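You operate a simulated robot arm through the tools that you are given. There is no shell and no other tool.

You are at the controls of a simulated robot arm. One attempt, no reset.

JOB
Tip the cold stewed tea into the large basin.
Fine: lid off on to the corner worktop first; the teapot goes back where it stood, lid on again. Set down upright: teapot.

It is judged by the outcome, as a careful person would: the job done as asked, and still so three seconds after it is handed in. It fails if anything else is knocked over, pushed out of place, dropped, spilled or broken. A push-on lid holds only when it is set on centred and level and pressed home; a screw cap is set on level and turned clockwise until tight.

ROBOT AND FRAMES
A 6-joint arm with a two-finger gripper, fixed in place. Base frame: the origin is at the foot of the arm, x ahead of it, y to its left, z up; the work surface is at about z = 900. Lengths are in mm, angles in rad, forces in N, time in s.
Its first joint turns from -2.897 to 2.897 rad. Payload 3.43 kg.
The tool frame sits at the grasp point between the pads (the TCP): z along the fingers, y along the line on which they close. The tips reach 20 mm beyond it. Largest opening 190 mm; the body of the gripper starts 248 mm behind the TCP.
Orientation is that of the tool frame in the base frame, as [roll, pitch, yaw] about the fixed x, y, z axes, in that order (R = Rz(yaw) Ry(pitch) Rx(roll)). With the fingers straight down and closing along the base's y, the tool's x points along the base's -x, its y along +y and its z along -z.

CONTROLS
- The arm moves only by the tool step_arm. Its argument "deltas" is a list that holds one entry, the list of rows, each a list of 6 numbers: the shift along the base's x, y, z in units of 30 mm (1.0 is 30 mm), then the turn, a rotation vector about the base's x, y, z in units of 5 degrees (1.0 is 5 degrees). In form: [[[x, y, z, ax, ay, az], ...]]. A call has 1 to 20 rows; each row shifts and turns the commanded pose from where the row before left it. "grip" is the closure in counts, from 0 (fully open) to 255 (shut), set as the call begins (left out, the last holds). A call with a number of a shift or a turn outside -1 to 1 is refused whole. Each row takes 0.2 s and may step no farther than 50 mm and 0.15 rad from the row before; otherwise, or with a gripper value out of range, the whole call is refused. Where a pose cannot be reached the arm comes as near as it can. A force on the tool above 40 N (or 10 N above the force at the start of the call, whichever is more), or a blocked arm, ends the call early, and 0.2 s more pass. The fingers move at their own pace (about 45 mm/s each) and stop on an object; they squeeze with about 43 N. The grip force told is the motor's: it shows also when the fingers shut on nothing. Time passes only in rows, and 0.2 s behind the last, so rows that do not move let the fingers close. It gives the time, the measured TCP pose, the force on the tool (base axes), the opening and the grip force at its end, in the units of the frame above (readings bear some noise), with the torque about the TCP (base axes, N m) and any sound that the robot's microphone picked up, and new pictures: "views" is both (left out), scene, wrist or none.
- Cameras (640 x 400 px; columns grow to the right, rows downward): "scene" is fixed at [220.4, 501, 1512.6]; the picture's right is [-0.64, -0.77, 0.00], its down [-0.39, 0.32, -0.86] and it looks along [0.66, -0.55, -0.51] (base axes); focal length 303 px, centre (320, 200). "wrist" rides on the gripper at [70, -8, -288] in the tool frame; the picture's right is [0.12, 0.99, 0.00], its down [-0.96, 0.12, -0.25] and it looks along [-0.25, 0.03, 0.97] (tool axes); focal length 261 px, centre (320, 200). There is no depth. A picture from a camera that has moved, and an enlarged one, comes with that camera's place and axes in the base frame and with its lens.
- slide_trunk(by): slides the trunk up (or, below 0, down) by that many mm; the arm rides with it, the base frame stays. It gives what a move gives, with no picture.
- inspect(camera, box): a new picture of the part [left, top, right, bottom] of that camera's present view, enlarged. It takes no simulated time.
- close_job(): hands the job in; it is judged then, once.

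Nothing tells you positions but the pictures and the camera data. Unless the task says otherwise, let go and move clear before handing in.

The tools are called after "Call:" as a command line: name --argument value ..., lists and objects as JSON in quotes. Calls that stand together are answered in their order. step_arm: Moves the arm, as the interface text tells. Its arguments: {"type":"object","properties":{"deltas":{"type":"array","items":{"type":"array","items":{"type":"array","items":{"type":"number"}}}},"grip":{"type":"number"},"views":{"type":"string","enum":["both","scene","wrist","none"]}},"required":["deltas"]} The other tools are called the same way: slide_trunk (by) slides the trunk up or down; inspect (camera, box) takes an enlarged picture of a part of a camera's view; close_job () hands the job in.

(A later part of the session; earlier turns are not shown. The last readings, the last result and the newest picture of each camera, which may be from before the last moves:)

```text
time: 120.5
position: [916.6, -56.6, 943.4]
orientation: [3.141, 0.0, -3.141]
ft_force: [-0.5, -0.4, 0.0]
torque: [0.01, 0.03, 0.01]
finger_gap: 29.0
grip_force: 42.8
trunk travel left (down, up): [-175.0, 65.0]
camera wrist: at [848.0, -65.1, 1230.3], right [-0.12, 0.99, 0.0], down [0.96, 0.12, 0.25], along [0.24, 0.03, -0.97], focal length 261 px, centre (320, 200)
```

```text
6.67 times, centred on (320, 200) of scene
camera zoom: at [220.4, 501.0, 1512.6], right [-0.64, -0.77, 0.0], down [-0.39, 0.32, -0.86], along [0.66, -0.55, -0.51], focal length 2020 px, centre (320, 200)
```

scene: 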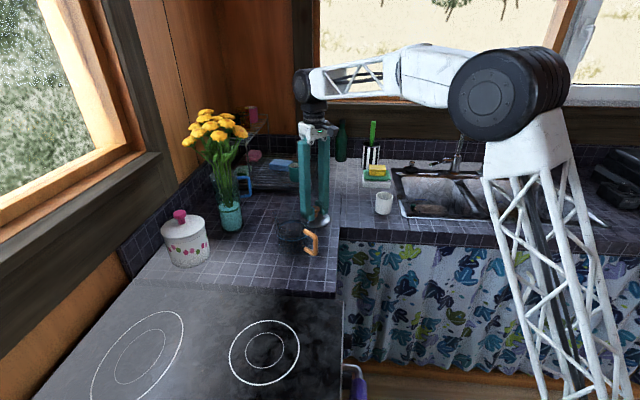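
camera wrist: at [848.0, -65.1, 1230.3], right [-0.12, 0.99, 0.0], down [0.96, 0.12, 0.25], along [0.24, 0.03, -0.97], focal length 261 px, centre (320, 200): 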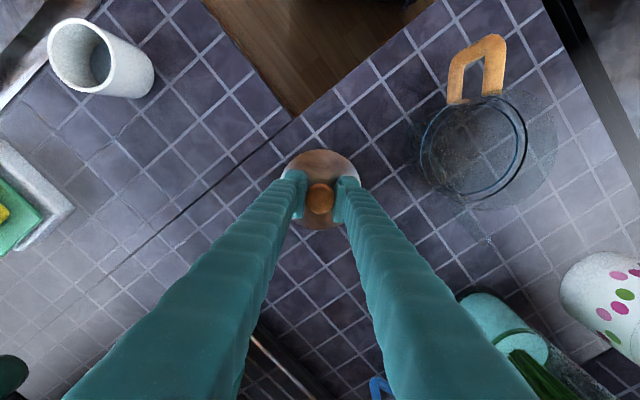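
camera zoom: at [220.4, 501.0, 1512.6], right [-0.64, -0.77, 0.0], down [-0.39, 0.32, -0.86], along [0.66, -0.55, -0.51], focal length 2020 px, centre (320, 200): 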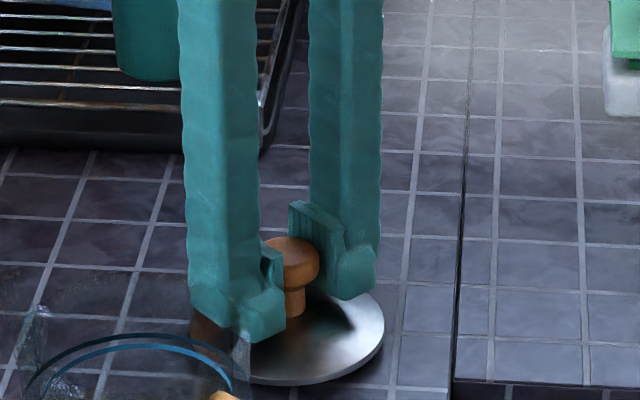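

The knob is gripped again (29 mm gap) with the lid flat. I'll lift it and carry it back above the pot.

Call:
step_arm --deltas '[[[0, 0, 0.2, 0, 0, 0], [0, 0, 0.5, 0, 0, 0], [0, 0, 0.9, 0, 0, 0], [0, 0, 0.9, 0, 0, 0], [0, 0, 0.9, 0, 0, 0], [0, 0, 0.9, 0, 0, 0], [0, 0, 0.9, 0, 0, 0], [-0.392, 0.808, 0, 0, 0, 0], [-0.392, 0.808, 0, 0, 0, 0], [-0.392, 0.808, 0, 0, 0, 0], [-0.392, 0.808, 0, 0, 0, 0], [-0.392, 0.808, 0, 0, 0, 0], [-0.392, 0.808, 0, 0, 0, 0], [0, 0, 0, 0, 0, 0], [0, 0, 0, 0, 0, 0]]]'

Call:
inspect --camera "scene" --box '[255, 160, 335, 260]'

Call:
inspect --camera "wrist" --box '[250, 90, 390, 250]'

```text
time: 123.7
position: [849.4, 88.8, 1101.1]
orientation: [-3.14, -0.002, -3.141]
ft_force: [0.2, 0.4, -0.7]
torque: [-0.04, -0.01, -0.01]
finger_gap: 29.1
grip_force: 43.0
trunk travel left (down, up): [-175.0, 65.0]
camera wrist: at [778.8, 80.7, 1386.9], right [-0.12, 0.99, 0.0], down [0.96, 0.12, 0.25], along [0.24, 0.03, -0.97], focal length 261 px, centre (320, 200)
```

scene: 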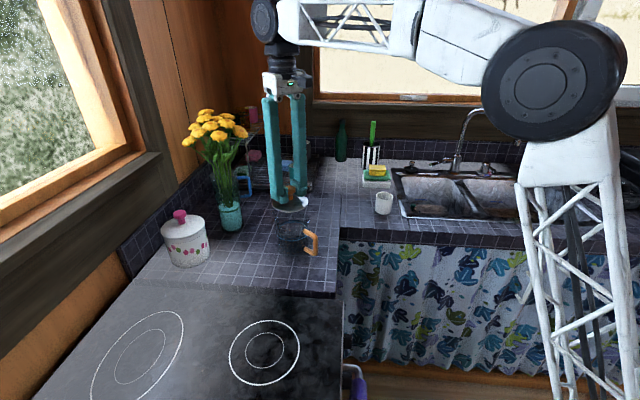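
wrist: 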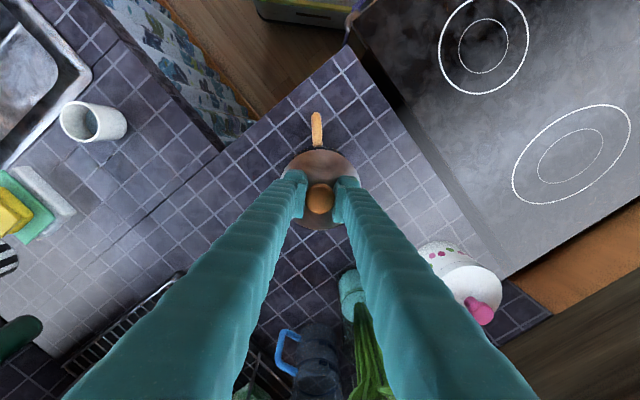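

```text
4.00 times, centred on (295, 210) of scene
camera zoom: at [220.4, 501.0, 1512.6], right [-0.64, -0.77, 0.0], down [-0.39, 0.32, -0.86], along [0.66, -0.55, -0.51], focal length 1212 px, centre (420, 160)
```

zoom: 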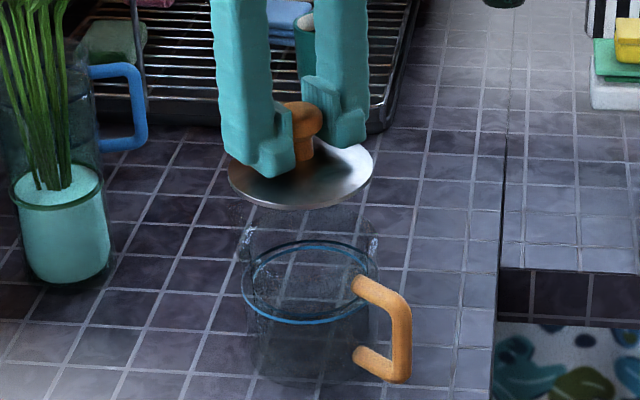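

```text
2.50 times, centred on (320, 170) of wrist
camera zoom: at [778.8, 80.7, 1386.9], right [-0.12, 0.99, 0.0], down [0.96, 0.12, 0.25], along [0.24, 0.03, -0.97], focal length 652 px, centre (320, 275)
```

zoom: 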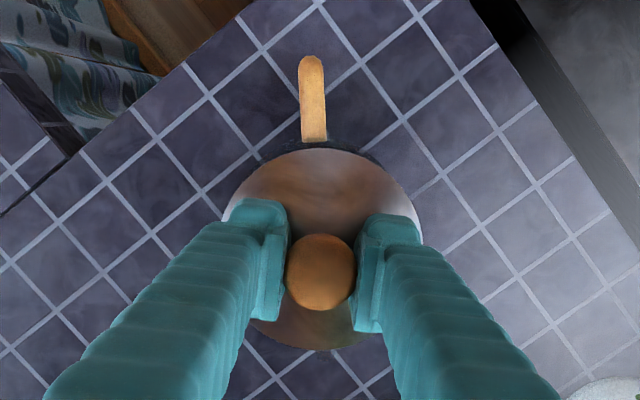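

The lid hangs level above the pot. I'll take a couple of still readings to average out the noise before lowering.

Call:
step_arm --deltas '[[[0, 0, 0, 0, 0, 0]]]' --views "none"

Call:
step_arm --deltas '[[[0, 0, 0, 0, 0, 0]]]' --views "none"

Call:
step_arm --deltas '[[[0, 0, 0, 0, 0, 0]]]' --views "none"

Call:
step_arm --deltas '[[[0, 0, 0, 0, 0, 0]]]' --views "none"

```text
time: 124.1
position: [847.9, 88.7, 1099.9]
orientation: [-3.14, -0.001, -3.141]
ft_force: [-0.5, -0.1, -1.4]
torque: [-0.02, -0.02, 0.0]
finger_gap: 29.1
grip_force: 43.3
trunk travel left (down, up): [-175.0, 65.0]
```

```text
time: 124.5
position: [847.6, 90.1, 1100.1]
orientation: [-3.14, -0.002, -3.14]
ft_force: [-0.7, 0.4, -0.2]
torque: [0.03, 0.02, -0.02]
finger_gap: 29.1
grip_force: 43.4
trunk travel left (down, up): [-175.0, 65.0]
```

```text
time: 124.9
position: [848.3, 88.7, 1099.4]
orientation: [-3.139, -0.001, 3.141]
ft_force: [0.6, -0.4, -1.2]
torque: [-0.02, 0.01, -0.02]
finger_gap: 29.2
grip_force: 43.2
trunk travel left (down, up): [-175.0, 65.0]
```

```text
time: 125.3
position: [847.9, 90.1, 1099.8]
orientation: [-3.139, -0.003, -3.141]
ft_force: [-0.2, -0.3, -0.9]
torque: [0.01, 0.0, -0.01]
finger_gap: 29.3
grip_force: 42.6
trunk travel left (down, up): [-175.0, 65.0]
```

Averaged TCP is (848.2, 89.3). By my bookkeeping the lid centre needs to go about 2 mm back and 1 mm right to match the pot. I'll apply that and lower to just above the rim to compare visually.

Call:
step_arm --deltas '[[[-0.077, -0.03, -0.5, 0, 0, 0], [0, 0, -0.6, 0, 0, 0], [0, 0, -0.5, 0, 0, 0], [0, 0, 0, 0, 0, 0]]]'

Call:
inspect --camera "scene" --box '[255, 190, 335, 270]'

Call:
inspect --camera "wrist" --box '[250, 90, 390, 250]'

```text
time: 126.3
position: [845.5, 87.3, 1050.6]
orientation: [-3.14, 0.0, 3.141]
ft_force: [-0.8, 0.5, -0.1]
torque: [0.01, 0.02, 0.0]
finger_gap: 28.8
grip_force: 43.2
trunk travel left (down, up): [-175.0, 65.0]
camera wrist: at [776.9, 79.5, 1337.7], right [-0.12, 0.99, 0.0], down [0.96, 0.12, 0.25], along [0.24, 0.03, -0.97], focal length 261 px, centre (320, 200)
```

scene: 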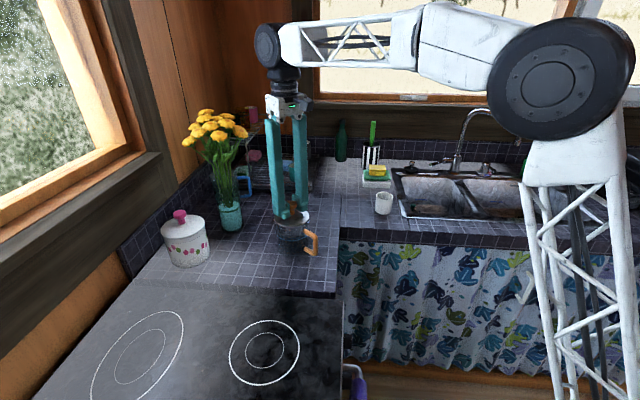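
wrist: 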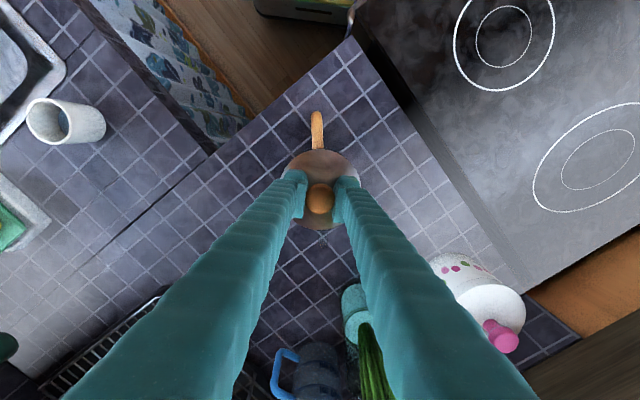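

```text
5.00 times, centred on (295, 230) of scene
camera zoom: at [220.4, 501.0, 1512.6], right [-0.64, -0.77, 0.0], down [-0.39, 0.32, -0.86], along [0.66, -0.55, -0.51], focal length 1515 px, centre (445, 50)
```

zoom: 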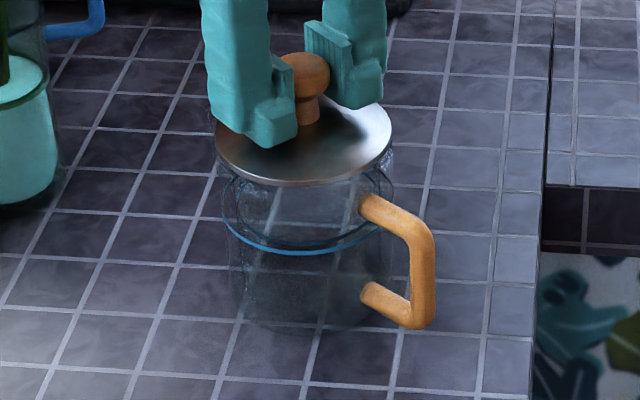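

```text
2.50 times, centred on (320, 170) of wrist
camera zoom: at [776.9, 79.5, 1337.7], right [-0.12, 0.99, 0.0], down [0.96, 0.12, 0.25], along [0.24, 0.03, -0.97], focal length 652 px, centre (320, 275)
```

zoom: 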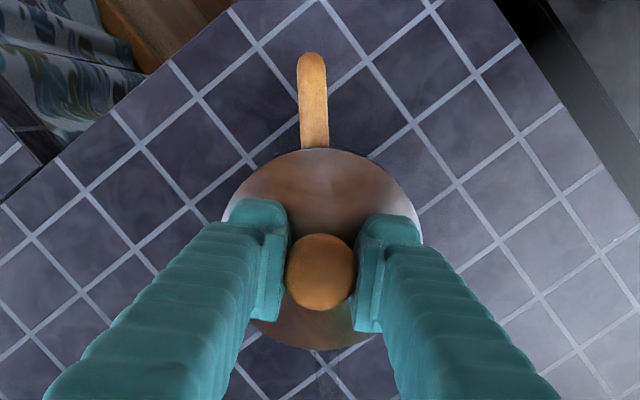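

The lid's outline matches the original seated position within about half a millimetre sideways, and it is about 10 mm above the rim. I'll lower gently to contact.

Call:
step_arm --deltas '[[[0, 0, -0.1, 0, 0, 0], [0, 0, -0.1, 0, 0, 0], [0, 0, -0.1, 0, 0, 0], [0, 0, 0, 0, 0, 0]]]' --views "none"

Call:
inspect --camera "scene" --box '[255, 190, 335, 270]'

```text
time: 127.3
position: [846.3, 88.0, 1043.5]
orientation: [-3.141, -0.002, -3.142]
ft_force: [0.5, 1.3, -0.3]
torque: [0.02, -0.03, 0.0]
finger_gap: 29.1
grip_force: 43.1
trunk travel left (down, up): [-175.0, 65.0]
```

```text
5.00 times, centred on (295, 230) of scene
camera zoom: at [220.4, 501.0, 1512.6], right [-0.64, -0.77, 0.0], down [-0.39, 0.32, -0.86], along [0.66, -0.55, -0.51], focal length 1515 px, centre (445, 50)
```

zoom: 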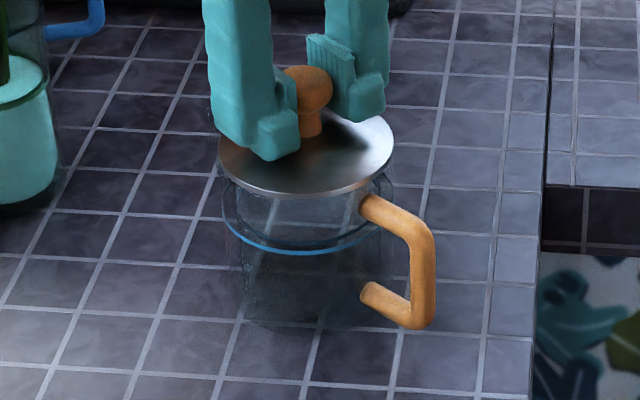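

Call:
step_arm --deltas '[[[0, 0, -0.06, 0, 0, 0], [0, 0, -0.06, 0, 0, 0], [0, 0, 0, 0, 0, 0]]]' --views "none"

Call:
inspect --camera "scene" --box '[255, 190, 335, 270]'

```text
time: 128.1
position: [845.5, 87.1, 1040.3]
orientation: [3.142, 0.003, -3.14]
ft_force: [6.3, 0.0, 32.8]
torque: [-0.06, 0.29, 0.01]
finger_gap: 28.8
grip_force: 42.8
trunk travel left (down, up): [-175.0, 65.0]
```

```text
5.00 times, centred on (295, 230) of scene
camera zoom: at [220.4, 501.0, 1512.6], right [-0.64, -0.77, 0.0], down [-0.39, 0.32, -0.86], along [0.66, -0.55, -0.51], focal length 1515 px, centre (445, 50)
```

zoom: 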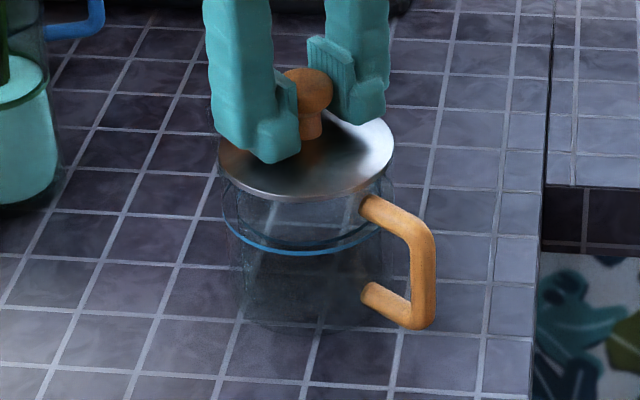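

The lid meets the rim at the expected height (z≈1040, 33 N). I'll press a little more to seat it, watching the height and force.

Call:
step_arm --deltas '[[[0, 0, -0.03, 0, 0, 0], [0, 0, -0.03, 0, 0, 0]]]' --views "none"

```text
time: 128.7
position: [844.8, 87.9, 1038.0]
orientation: [-3.141, 0.0, 3.141]
ft_force: [4.8, 1.3, 40.7]
torque: [0.04, 0.03, 0.0]
finger_gap: 29.0
grip_force: 43.2
trunk travel left (down, up): [-175.0, 65.0]
```

Call:
inspect --camera "scene" --box '[255, 190, 335, 270]'

Call:
inspect --camera "wrist" --box '[250, 90, 390, 250]'

```text
5.00 times, centred on (295, 230) of scene
camera zoom: at [220.4, 501.0, 1512.6], right [-0.64, -0.77, 0.0], down [-0.39, 0.32, -0.86], along [0.66, -0.55, -0.51], focal length 1515 px, centre (445, 50)
```

zoom: 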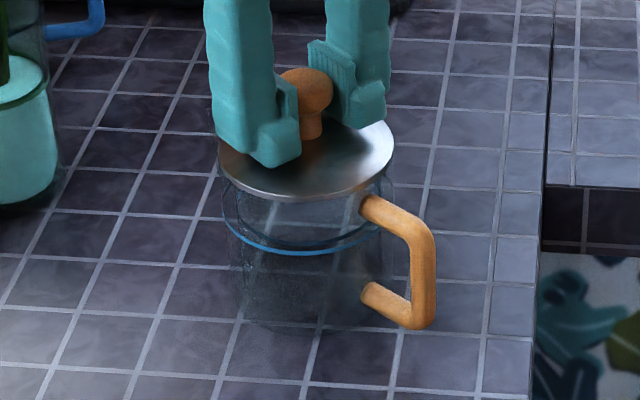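

```text
2.50 times, centred on (320, 170) of wrist
camera zoom: at [774.8, 78.6, 1324.5], right [-0.12, 0.99, 0.0], down [0.96, 0.12, 0.25], along [0.25, 0.03, -0.97], focal length 652 px, centre (320, 275)
```

zoom: 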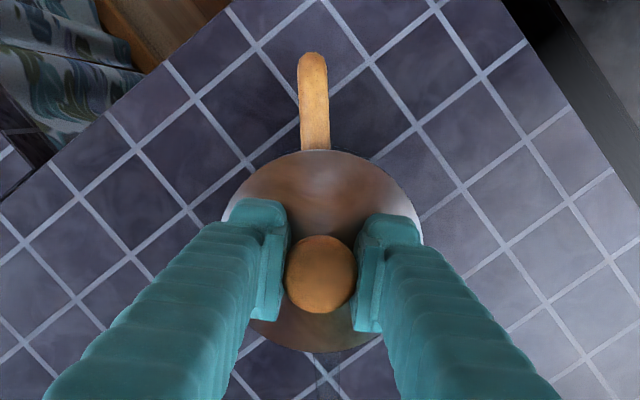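

The fingers slid slightly on the knob while the lid stayed put, so it looks to be on its seat. I'll relax the force, release, and check the lid.

Call:
step_arm --deltas '[[[0, 0, 0.05, 0, 0, 0], [0, 0, 0.05, 0, 0, 0], [0, 0, 0.03, 0, 0, 0], [0, 0, 0, 0, 0, 0]]]' --views "none"

```text
time: 129.7
position: [845.4, 86.6, 1038.5]
orientation: [-3.14, -0.004, 3.141]
ft_force: [-1.2, -0.2, -1.1]
torque: [0.04, 0.04, -0.01]
finger_gap: 29.1
grip_force: 43.4
trunk travel left (down, up): [-175.0, 65.0]
```

Call:
step_arm --deltas '[[[0, 0, 0, 0, 0, 0], [0, 0, 0, 0, 0, 0], [0, 0, 0, 0, 0, 0], [0, 0, 0, 0, 0, 0]]]' --grip 150

Call:
inspect --camera "scene" --box '[255, 190, 335, 270]'

Call:
inspect --camera "wrist" --box '[250, 90, 390, 250]'

```text
time: 130.7
position: [846.9, 86.4, 1039.7]
orientation: [-3.14, -0.003, -3.141]
ft_force: [-1.3, -0.8, 0.4]
torque: [0.0, -0.01, -0.01]
finger_gap: 78.1
grip_force: 0.1
trunk travel left (down, up): [-175.0, 65.0]
camera wrist: at [776.4, 78.4, 1327.0], right [-0.12, 0.99, 0.0], down [0.96, 0.12, 0.25], along [0.24, 0.03, -0.97], focal length 261 px, centre (320, 200)
```

scene: 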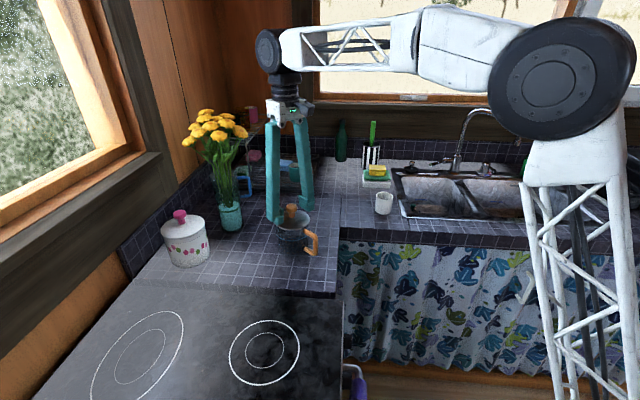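
wrist: 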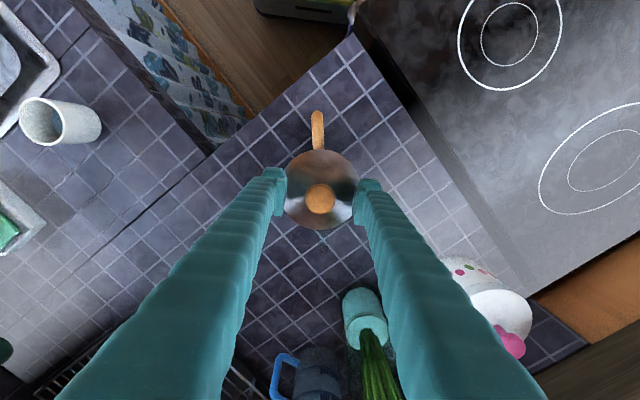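

```text
5.00 times, centred on (295, 230) of scene
camera zoom: at [220.4, 501.0, 1512.6], right [-0.64, -0.77, 0.0], down [-0.39, 0.32, -0.86], along [0.66, -0.55, -0.51], focal length 1515 px, centre (445, 50)
```

zoom: 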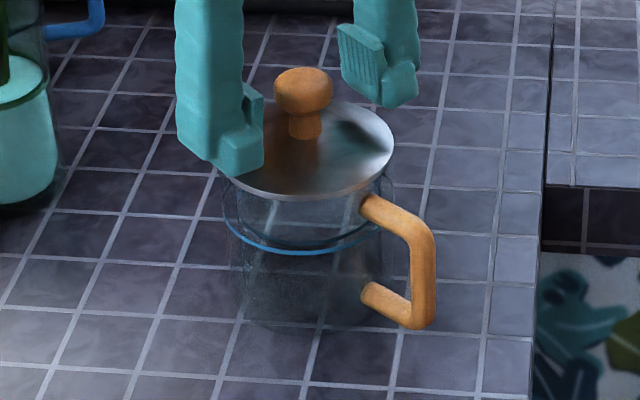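

```text
2.50 times, centred on (320, 170) of wrist
camera zoom: at [776.4, 78.4, 1327.0], right [-0.12, 0.99, 0.0], down [0.96, 0.12, 0.25], along [0.24, 0.03, -0.97], focal length 652 px, centre (320, 275)
```

zoom: 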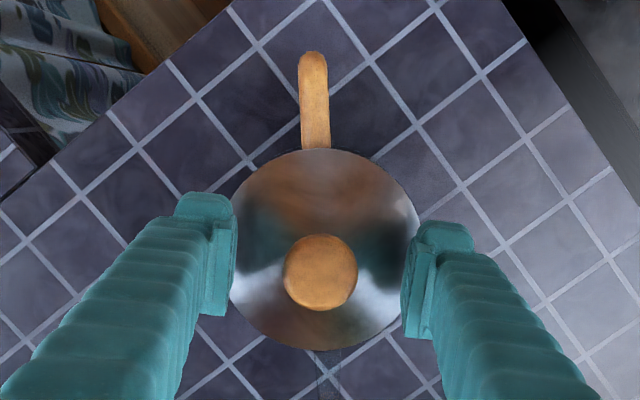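

The lid sits level and centred to within a millimetre or so, though perhaps a hair proud of its original height. I'll rise clear, close the fingers and press straight down on the knob to seat it.

Call:
step_arm --deltas '[[[0, 0, 0.5, 0, 0, 0], [0, 0, 0.9, 0, 0, 0], [0, 0, 0.9, 0, 0, 0], [0, 0, 0.9, 0, 0, 0], [0, 0, 0, 0, 0, 0]]]' --views "both"

Call:
inspect --camera "scene" --box '[255, 190, 335, 270]'

Call:
inspect --camera "wrist" --box '[260, 100, 380, 240]'

```text
time: 131.9
position: [844.1, 86.7, 1134.2]
orientation: [-3.139, -0.003, 3.141]
ft_force: [0.6, 0.2, 0.0]
torque: [0.0, -0.01, -0.03]
finger_gap: 78.1
grip_force: 0.0
trunk travel left (down, up): [-175.0, 65.0]
camera wrist: at [775.8, 77.9, 1421.4], right [-0.12, 0.99, 0.0], down [0.96, 0.12, 0.25], along [0.24, 0.03, -0.97], focal length 261 px, centre (320, 200)
```

scene: 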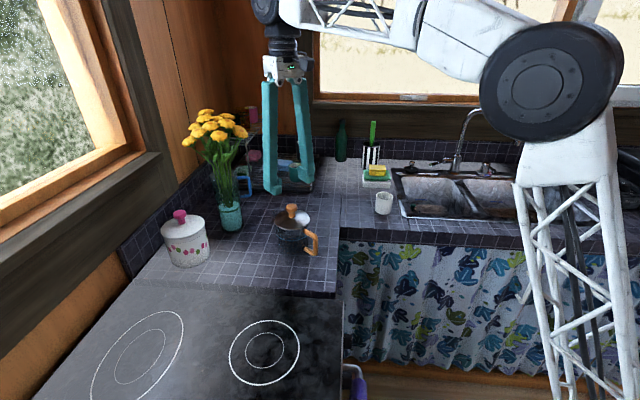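
wrist: 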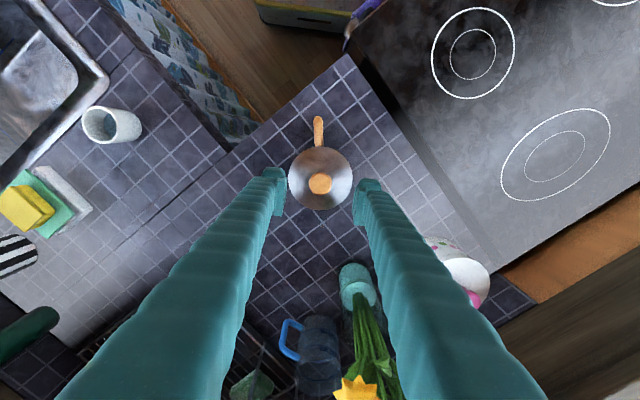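

```text
5.00 times, centred on (295, 230) of scene
camera zoom: at [220.4, 501.0, 1512.6], right [-0.64, -0.77, 0.0], down [-0.39, 0.32, -0.86], along [0.66, -0.55, -0.51], focal length 1515 px, centre (445, 50)
```

zoom: 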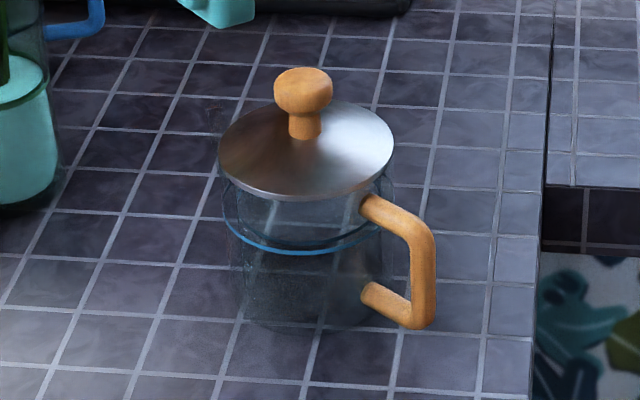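

```text
2.86 times, centred on (320, 170) of wrist
camera zoom: at [775.8, 77.9, 1421.4], right [-0.12, 0.99, 0.0], down [0.96, 0.12, 0.25], along [0.24, 0.03, -0.97], focal length 745 px, centre (320, 286)
```

zoom: 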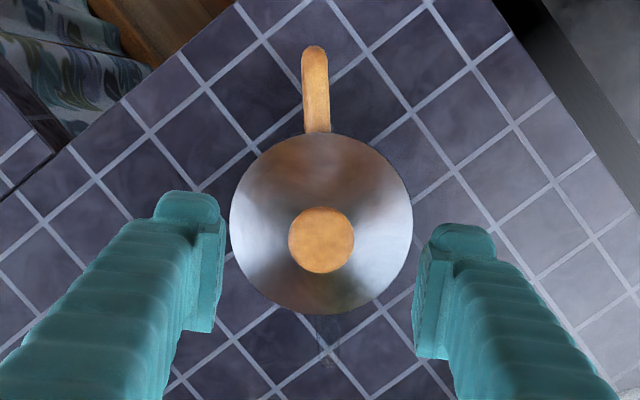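

The lid looks level and centred, matching its original outline to a pixel or two. I'll close the fingers and press down on the knob top to be sure it is home.

Call:
step_arm --deltas '[[[0.03, 0.01, 0, 0, 0, 0], [0, 0, 0, 0, 0, 0], [0, 0, 0, 0, 0, 0], [0, 0, 0, 0, 0, 0], [0, 0, -0.8, 0, 0, 0], [0, 0, -0.8, 0, 0, 0], [0, 0, 0, 0, 0, 0]]]' --grip 255

Call:
inspect --camera "scene" --box '[255, 170, 335, 250]'

Call:
inspect --camera "wrist" --box '[260, 100, 380, 240]'

```text
time: 133.5
position: [846.9, 87.6, 1087.2]
orientation: [-3.14, -0.003, 3.141]
ft_force: [-0.7, -0.3, -0.1]
torque: [0.01, 0.03, 0.0]
finger_gap: 0.1
grip_force: 34.3
trunk travel left (down, up): [-175.0, 65.0]
camera wrist: at [776.8, 78.8, 1373.9], right [-0.12, 0.99, 0.0], down [0.96, 0.12, 0.25], along [0.24, 0.03, -0.97], focal length 261 px, centre (320, 200)
```

scene: 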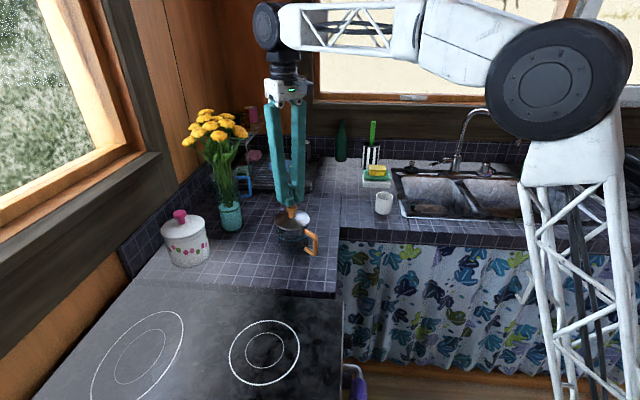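
wrist: 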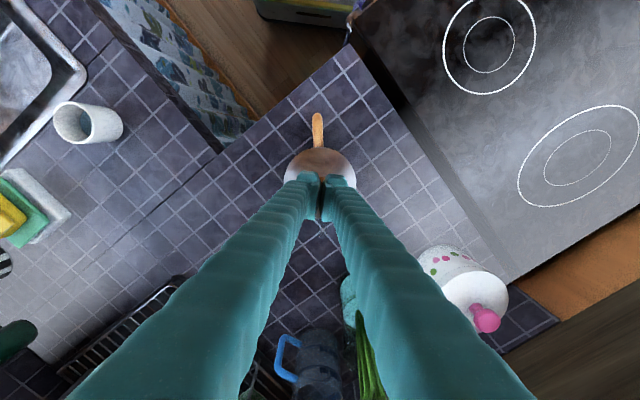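

```text
5.00 times, centred on (295, 210) of scene
camera zoom: at [220.4, 501.0, 1512.6], right [-0.64, -0.77, 0.0], down [-0.39, 0.32, -0.86], along [0.66, -0.55, -0.51], focal length 1515 px, centre (445, 150)
```

zoom: 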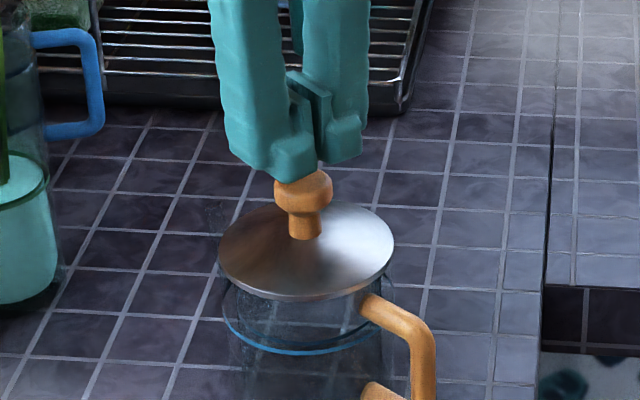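

```text
2.86 times, centred on (320, 170) of wrist
camera zoom: at [776.8, 78.8, 1373.9], right [-0.12, 0.99, 0.0], down [0.96, 0.12, 0.25], along [0.24, 0.03, -0.97], focal length 745 px, centre (320, 286)
```

zoom: 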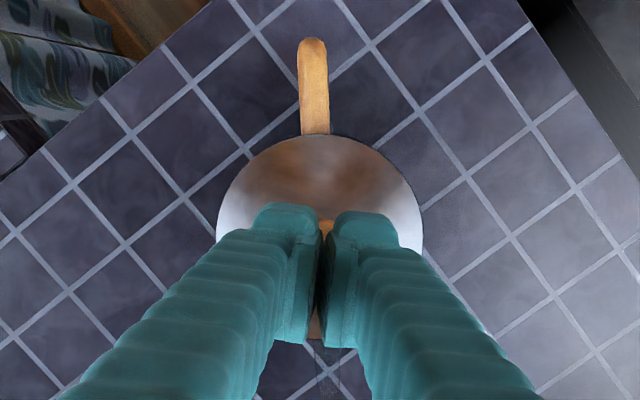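

The closed fingertips are centred right above the knob. I'll press down in small steps.

Call:
step_arm --deltas '[[[0, 0, -0.3, 0, 0, 0], [0, 0, -0.2, 0, 0, 0], [0, 0, -0.1, 0, 0, 0], [0, 0, 0, 0, 0, 0]]]' --views "none"

```text
time: 134.5
position: [845.1, 87.1, 1071.4]
orientation: [3.141, 0.001, -3.139]
ft_force: [4.1, 0.1, 35.2]
torque: [0.05, -0.06, 0.01]
finger_gap: 5.8
grip_force: 33.7
trunk travel left (down, up): [-175.0, 65.0]
```

Call:
step_arm --deltas '[[[0, 0, -0.05, 0, 0, 0], [0, 0, -0.05, 0, 0, 0]]]' --views "none"

Call:
inspect --camera "scene" --box '[255, 190, 335, 270]'

```text
time: 134.9
position: [845.4, 86.7, 1073.7]
orientation: [-3.14, 0.004, 3.14]
ft_force: [-4.3, -0.3, 18.6]
torque: [-0.04, 0.15, 0.02]
finger_gap: 6.1
grip_force: 34.0
trunk travel left (down, up): [-175.0, 65.0]
stopped in row 1: the force on the tool passed its limit at 48 N (the readings are from after the stop); the commanded pose is now the measured one
```

```text
5.00 times, centred on (295, 230) of scene
camera zoom: at [220.4, 501.0, 1512.6], right [-0.64, -0.77, 0.0], down [-0.39, 0.32, -0.86], along [0.66, -0.55, -0.51], focal length 1515 px, centre (445, 50)
```

zoom: 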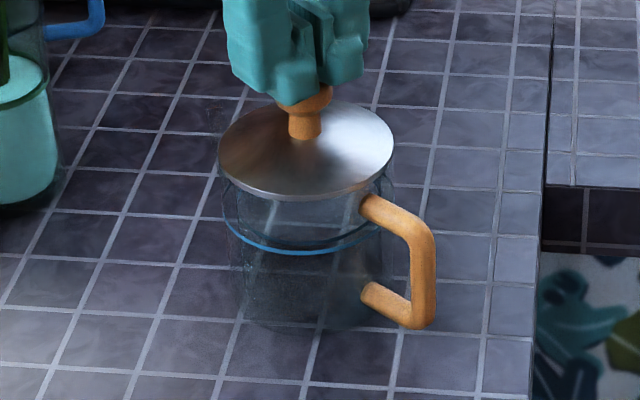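

The press reached 48 N with no further movement, so the lid is firmly home at its original height. I'll lift the fingers off slowly.

Call:
step_arm --deltas '[[[0, 0, 0.15, 0, 0, 0], [0, 0, 0.3, 0, 0, 0], [0, 0, 0.5, 0, 0, 0], [0, 0, 0, 0, 0, 0]]]' --views "both"

Call:
inspect --camera "scene" --box '[255, 190, 335, 270]'

```text
time: 135.9
position: [846.0, 87.0, 1098.3]
orientation: [-3.141, 0.002, 3.141]
ft_force: [-0.4, 0.6, -0.7]
torque: [0.01, 0.0, 0.01]
finger_gap: 0.1
grip_force: 33.8
trunk travel left (down, up): [-175.0, 65.0]
camera wrist: at [776.1, 77.9, 1385.5], right [-0.12, 0.99, 0.0], down [0.96, 0.12, 0.25], along [0.25, 0.03, -0.97], focal length 261 px, centre (320, 200)
```

scene: 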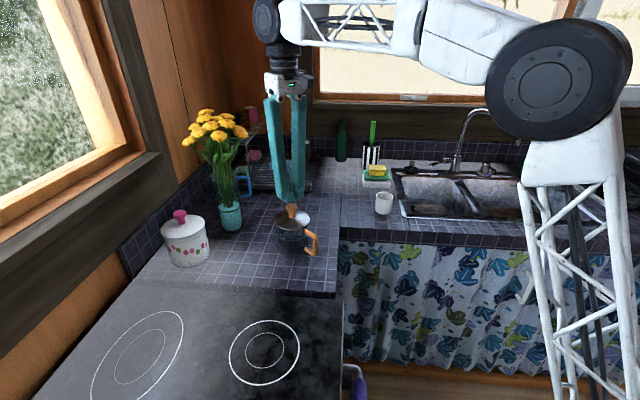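
wrist: 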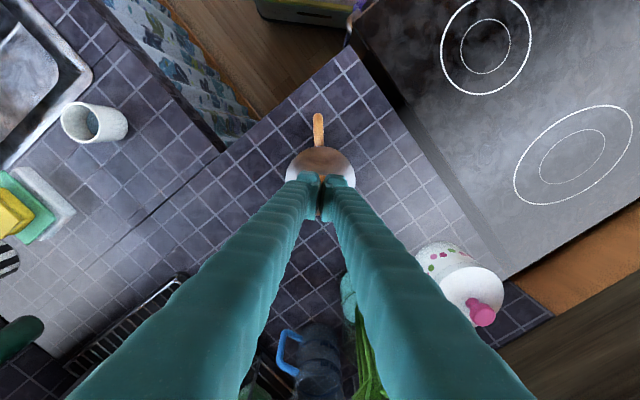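

```text
5.00 times, centred on (295, 230) of scene
camera zoom: at [220.4, 501.0, 1512.6], right [-0.64, -0.77, 0.0], down [-0.39, 0.32, -0.86], along [0.66, -0.55, -0.51], focal length 1515 px, centre (445, 50)
```

zoom: 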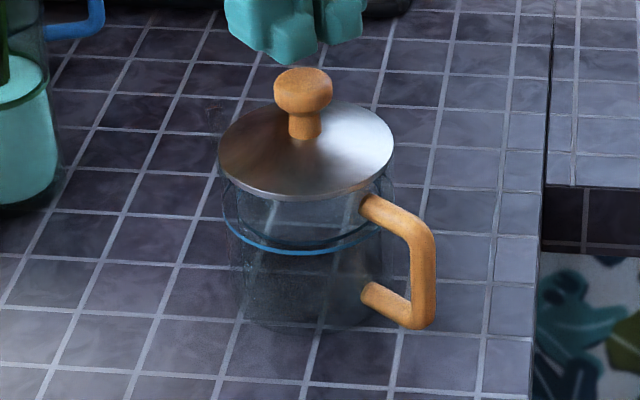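

The fingers are clear and the lid looks level. I'll zoom in closely on the rim to check the seating.

Call:
inspect --camera "scene" --box '[268, 200, 318, 240]'

Call:
inspect --camera "scene" --box '[220, 160, 380, 290]'

```text
10.00 times, centred on (293, 220) of scene
camera zoom: at [220.4, 501.0, 1512.6], right [-0.64, -0.77, 0.0], down [-0.39, 0.32, -0.86], along [0.66, -0.55, -0.51], focal length 3030 px, centre (590, 0)
```

zoom: 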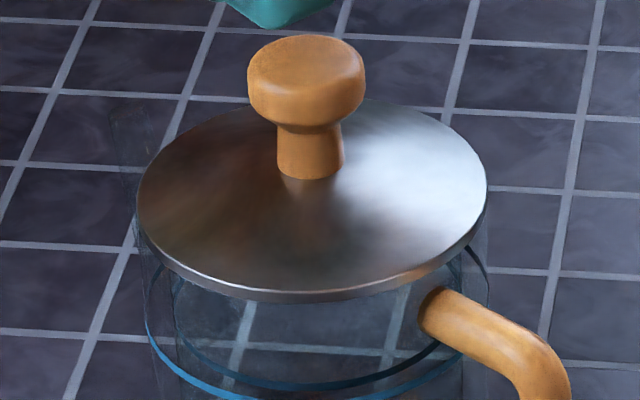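

```text
3.08 times, centred on (300, 225) of scene
camera zoom: at [220.4, 501.0, 1512.6], right [-0.64, -0.77, 0.0], down [-0.39, 0.32, -0.86], along [0.66, -0.55, -0.51], focal length 932 px, centre (382, 123)
```

zoom: 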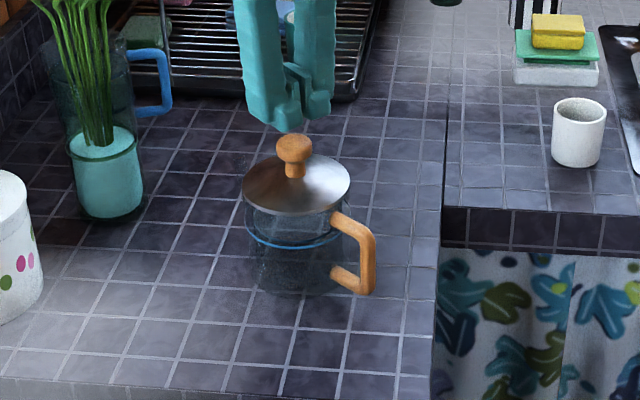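

Compared with the first pictures the lid may be about a millimetre off to one side and a millimetre proud. The small sideways force during pressing also hints at that. I'll look straight down from a little higher to check its centring against the glass rim.

Call:
step_arm --deltas '[[[0, 0, 0.5, 0, 0, 0], [-0.6, 0, 0.5, 0, 0, 0], [-0.6, 0, 0, 0, 0, 0], [-0.6, 0, 0, 0, 0, 0], [0, 0, 0, 0, 0, 0]]]' --grip 100

Call:
inspect --camera "wrist" --box '[285, 140, 365, 260]'

```text
time: 137.1
position: [794.7, 88.3, 1128.1]
orientation: [3.14, 0.002, -3.14]
ft_force: [0.0, -1.0, 0.2]
torque: [0.01, -0.03, 0.01]
finger_gap: 105.7
grip_force: 0.1
trunk travel left (down, up): [-175.0, 65.0]
camera wrist: at [722.8, 79.8, 1416.2], right [-0.12, 0.99, 0.0], down [0.96, 0.12, 0.25], along [0.25, 0.03, -0.97], focal length 261 px, centre (320, 200)
```

scene: 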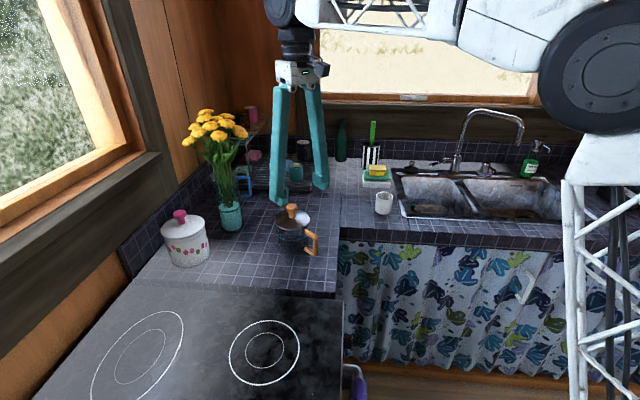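
wrist: 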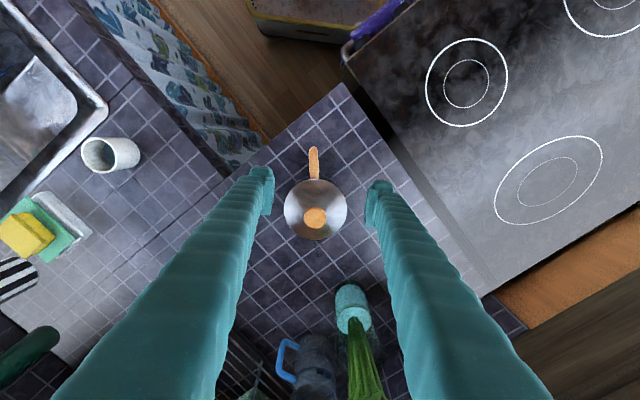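

```text
3.33 times, centred on (325, 200) of wrist
camera zoom: at [722.8, 79.8, 1416.2], right [-0.12, 0.99, 0.0], down [0.96, 0.12, 0.25], along [0.25, 0.03, -0.97], focal length 869 px, centre (303, 200)
```

zoom: 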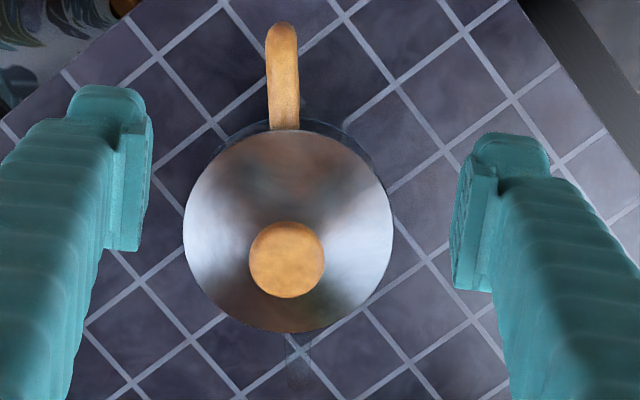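

I'll return to the exact vantage point of my second picture, so I can compare the lid, handle and spout directly with how they looked at the start.

Call:
step_arm --deltas '[[[0.01, 0.03, 0.8, 0, 0, 0], [0.01, 0.03, 0.8, 0, 0, 0], [0, 0.03, 0.8, 0, 0, 0], [0, 0.02, 0.85, 0, 0, 0], [0, 0, 0, 0, 0, 0], [0, 0, 0, 0, 0, 0]]]' --grip 120

Call:
inspect --camera "wrist" --box '[260, 120, 380, 240]'

Call:
inspect --camera "scene" --box '[255, 190, 335, 270]'

```text
time: 138.5
position: [793.1, 91.3, 1226.6]
orientation: [-3.14, 0.002, 3.141]
ft_force: [0.6, -0.2, 0.1]
torque: [-0.02, -0.02, 0.03]
finger_gap: 100.7
grip_force: 0.1
trunk travel left (down, up): [-175.0, 65.0]
camera wrist: at [722.5, 82.4, 1513.8], right [-0.12, 0.99, 0.0], down [0.96, 0.12, 0.25], along [0.25, 0.03, -0.97], focal length 261 px, centre (320, 200)
```

scene: 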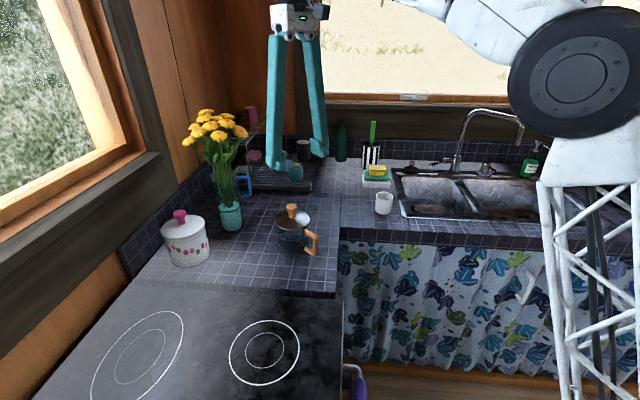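
wrist: 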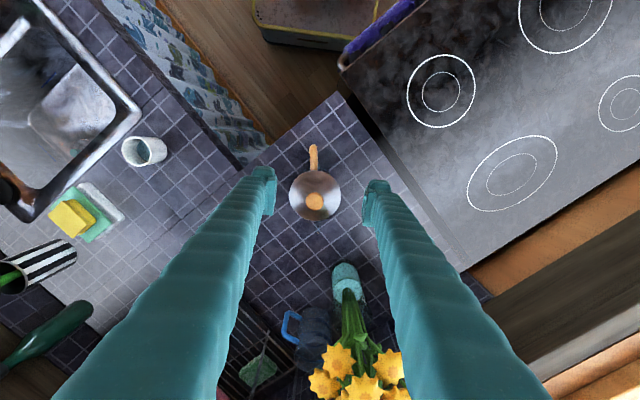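

```text
3.33 times, centred on (320, 180) of wrist
camera zoom: at [722.5, 82.4, 1513.8], right [-0.12, 0.99, 0.0], down [0.96, 0.12, 0.25], along [0.25, 0.03, -0.97], focal length 869 px, centre (320, 267)
```

zoom: 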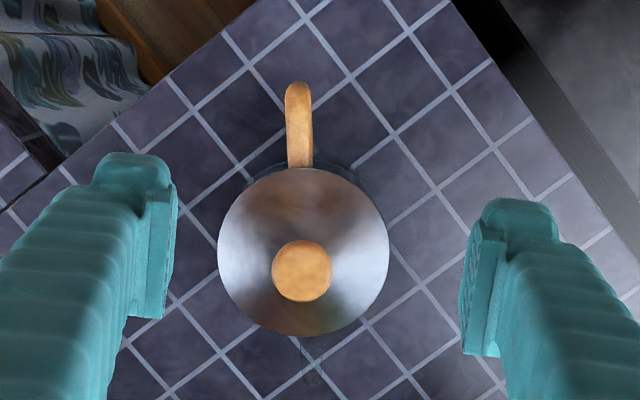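

```text
5.00 times, centred on (295, 230) of scene
camera zoom: at [220.4, 501.0, 1512.6], right [-0.64, -0.77, 0.0], down [-0.39, 0.32, -0.86], along [0.66, -0.55, -0.51], focal length 1515 px, centre (445, 50)
```

zoom: 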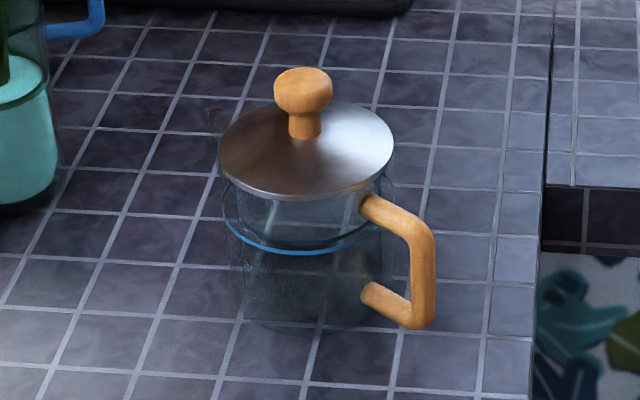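

Measured against the handle, the lid is within about half a millimetre of its original position. I'll go back down, grip the knob lightly and feel whether the lid is held or just resting.

Call:
step_arm --deltas '[[[0.87, -0.07, -0.5, 0, 0, 0], [0.877, -0.067, -0.5, 0, 0, 0], [0, 0, -0.9, 0, 0, 0], [0, 0, -0.9, 0, 0, 0], [0, 0, -0.9, 0, 0, 0], [0, 0, -0.9, 0, 0, 0], [0, 0, 0, 0, 0, 0]]]' --grip 150 --views "none"

Call:
step_arm --deltas '[[[0, 0, 0, 0, 0, 0]]]'

Call:
inspect --camera "wrist" --box '[260, 100, 380, 240]'

```text
time: 140.1
position: [845.8, 86.2, 1090.0]
orientation: [-3.141, 0.003, -3.141]
ft_force: [-0.7, -0.8, 0.0]
torque: [0.01, 0.01, -0.01]
finger_gap: 78.2
grip_force: 0.1
trunk travel left (down, up): [-175.0, 65.0]
```

```text
time: 140.5
position: [845.3, 85.8, 1090.3]
orientation: [3.141, 0.001, 3.141]
ft_force: [-0.3, 0.2, -0.6]
torque: [0.0, 0.01, 0.01]
finger_gap: 78.4
grip_force: 0.0
trunk travel left (down, up): [-175.0, 65.0]
camera wrist: at [775.1, 77.3, 1375.9], right [-0.12, 0.99, 0.0], down [0.96, 0.12, 0.25], along [0.25, 0.03, -0.97], focal length 261 px, centre (320, 200)
```

scene: 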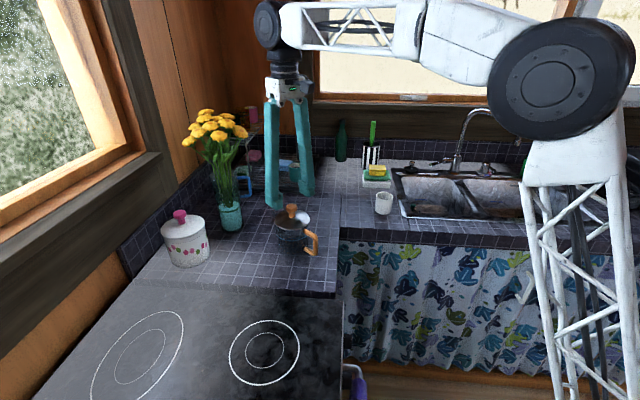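
wrist: 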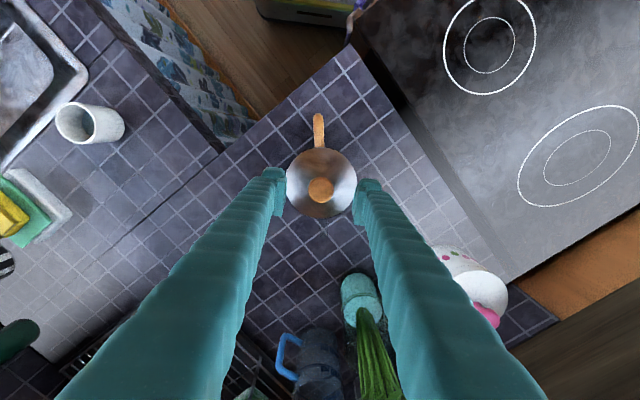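

```text
2.86 times, centred on (320, 170) of wrist
camera zoom: at [775.1, 77.3, 1375.9], right [-0.12, 0.99, 0.0], down [0.96, 0.12, 0.25], along [0.25, 0.03, -0.97], focal length 745 px, centre (320, 286)
```

zoom: 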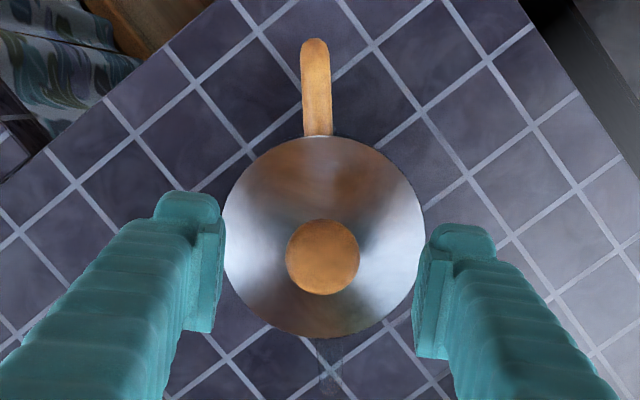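

Call:
step_arm --deltas '[[[0.03, 0.06, -0.8, 0, 0, 0], [0, 0, -0.8, 0, 0, 0], [0, 0, 0, 0, 0, 0]]]' --views "none"

Call:
inspect --camera "wrist" --box '[260, 100, 380, 240]'

Call:
inspect --camera "scene" --box '[268, 195, 318, 235]'

```text
time: 141.3
position: [847.5, 87.7, 1041.1]
orientation: [-3.141, 0.002, 3.141]
ft_force: [0.9, 0.6, 0.1]
torque: [-0.02, 0.02, 0.02]
finger_gap: 78.3
grip_force: 0.1
trunk travel left (down, up): [-175.0, 65.0]
```

```text
2.86 times, centred on (320, 170) of wrist
camera zoom: at [775.9, 79.0, 1327.8], right [-0.12, 0.99, 0.0], down [0.96, 0.12, 0.25], along [0.25, 0.03, -0.97], focal length 745 px, centre (320, 286)
```

zoom: 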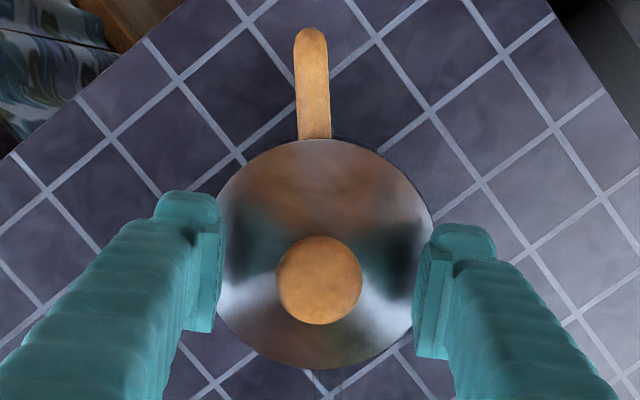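

```text
10.00 times, centred on (293, 215) of scene
camera zoom: at [220.4, 501.0, 1512.6], right [-0.64, -0.77, 0.0], down [-0.39, 0.32, -0.86], along [0.66, -0.55, -0.51], focal length 3030 px, centre (590, 50)
```

zoom: 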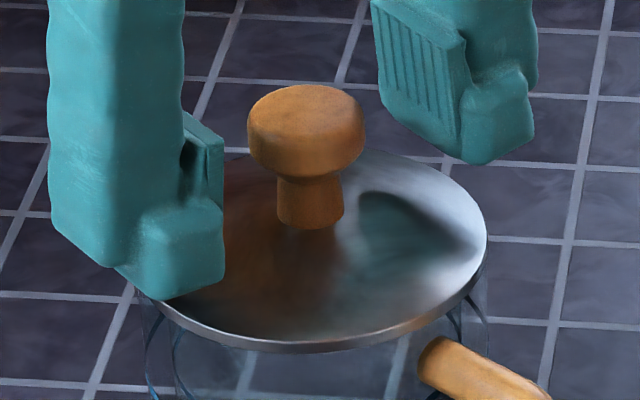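

The knob is centred between the pads. I'll close on it and then pull up very gently to feel for hold.

Call:
step_arm --deltas '[[[0, 0, 0, 0, 0, 0], [0, 0, 0, 0, 0, 0], [0, 0, 0, 0, 0, 0], [0, 0, 0, 0, 0, 0], [0, 0, 0, 0, 0, 0]]]' --grip 255 --views "none"

Call:
step_arm --deltas '[[[0, 0, 0.02, 0, 0, 0], [0, 0, 0, 0, 0, 0]]]' --views "none"

Call:
step_arm --deltas '[[[0, 0, 0.02, 0, 0, 0], [0, 0, 0, 0, 0, 0]]]' --views "none"

```text
time: 142.5
position: [845.9, 90.4, 1041.6]
orientation: [-3.141, 0.001, 3.141]
ft_force: [0.2, -0.6, -0.4]
torque: [0.04, 0.02, 0.0]
finger_gap: 29.1
grip_force: 43.1
trunk travel left (down, up): [-175.0, 65.0]
```

```text
time: 143.1
position: [847.2, 88.4, 1041.0]
orientation: [-3.14, 0.002, -3.141]
ft_force: [-0.6, -0.1, 0.3]
torque: [-0.01, 0.05, 0.03]
finger_gap: 29.0
grip_force: 43.1
trunk travel left (down, up): [-175.0, 65.0]
```

```text
time: 143.7
position: [845.1, 88.5, 1041.4]
orientation: [3.14, 0.004, -3.141]
ft_force: [0.0, 0.1, -0.2]
torque: [0.04, 0.01, 0.03]
finger_gap: 28.8
grip_force: 42.5
trunk travel left (down, up): [-175.0, 65.0]
```

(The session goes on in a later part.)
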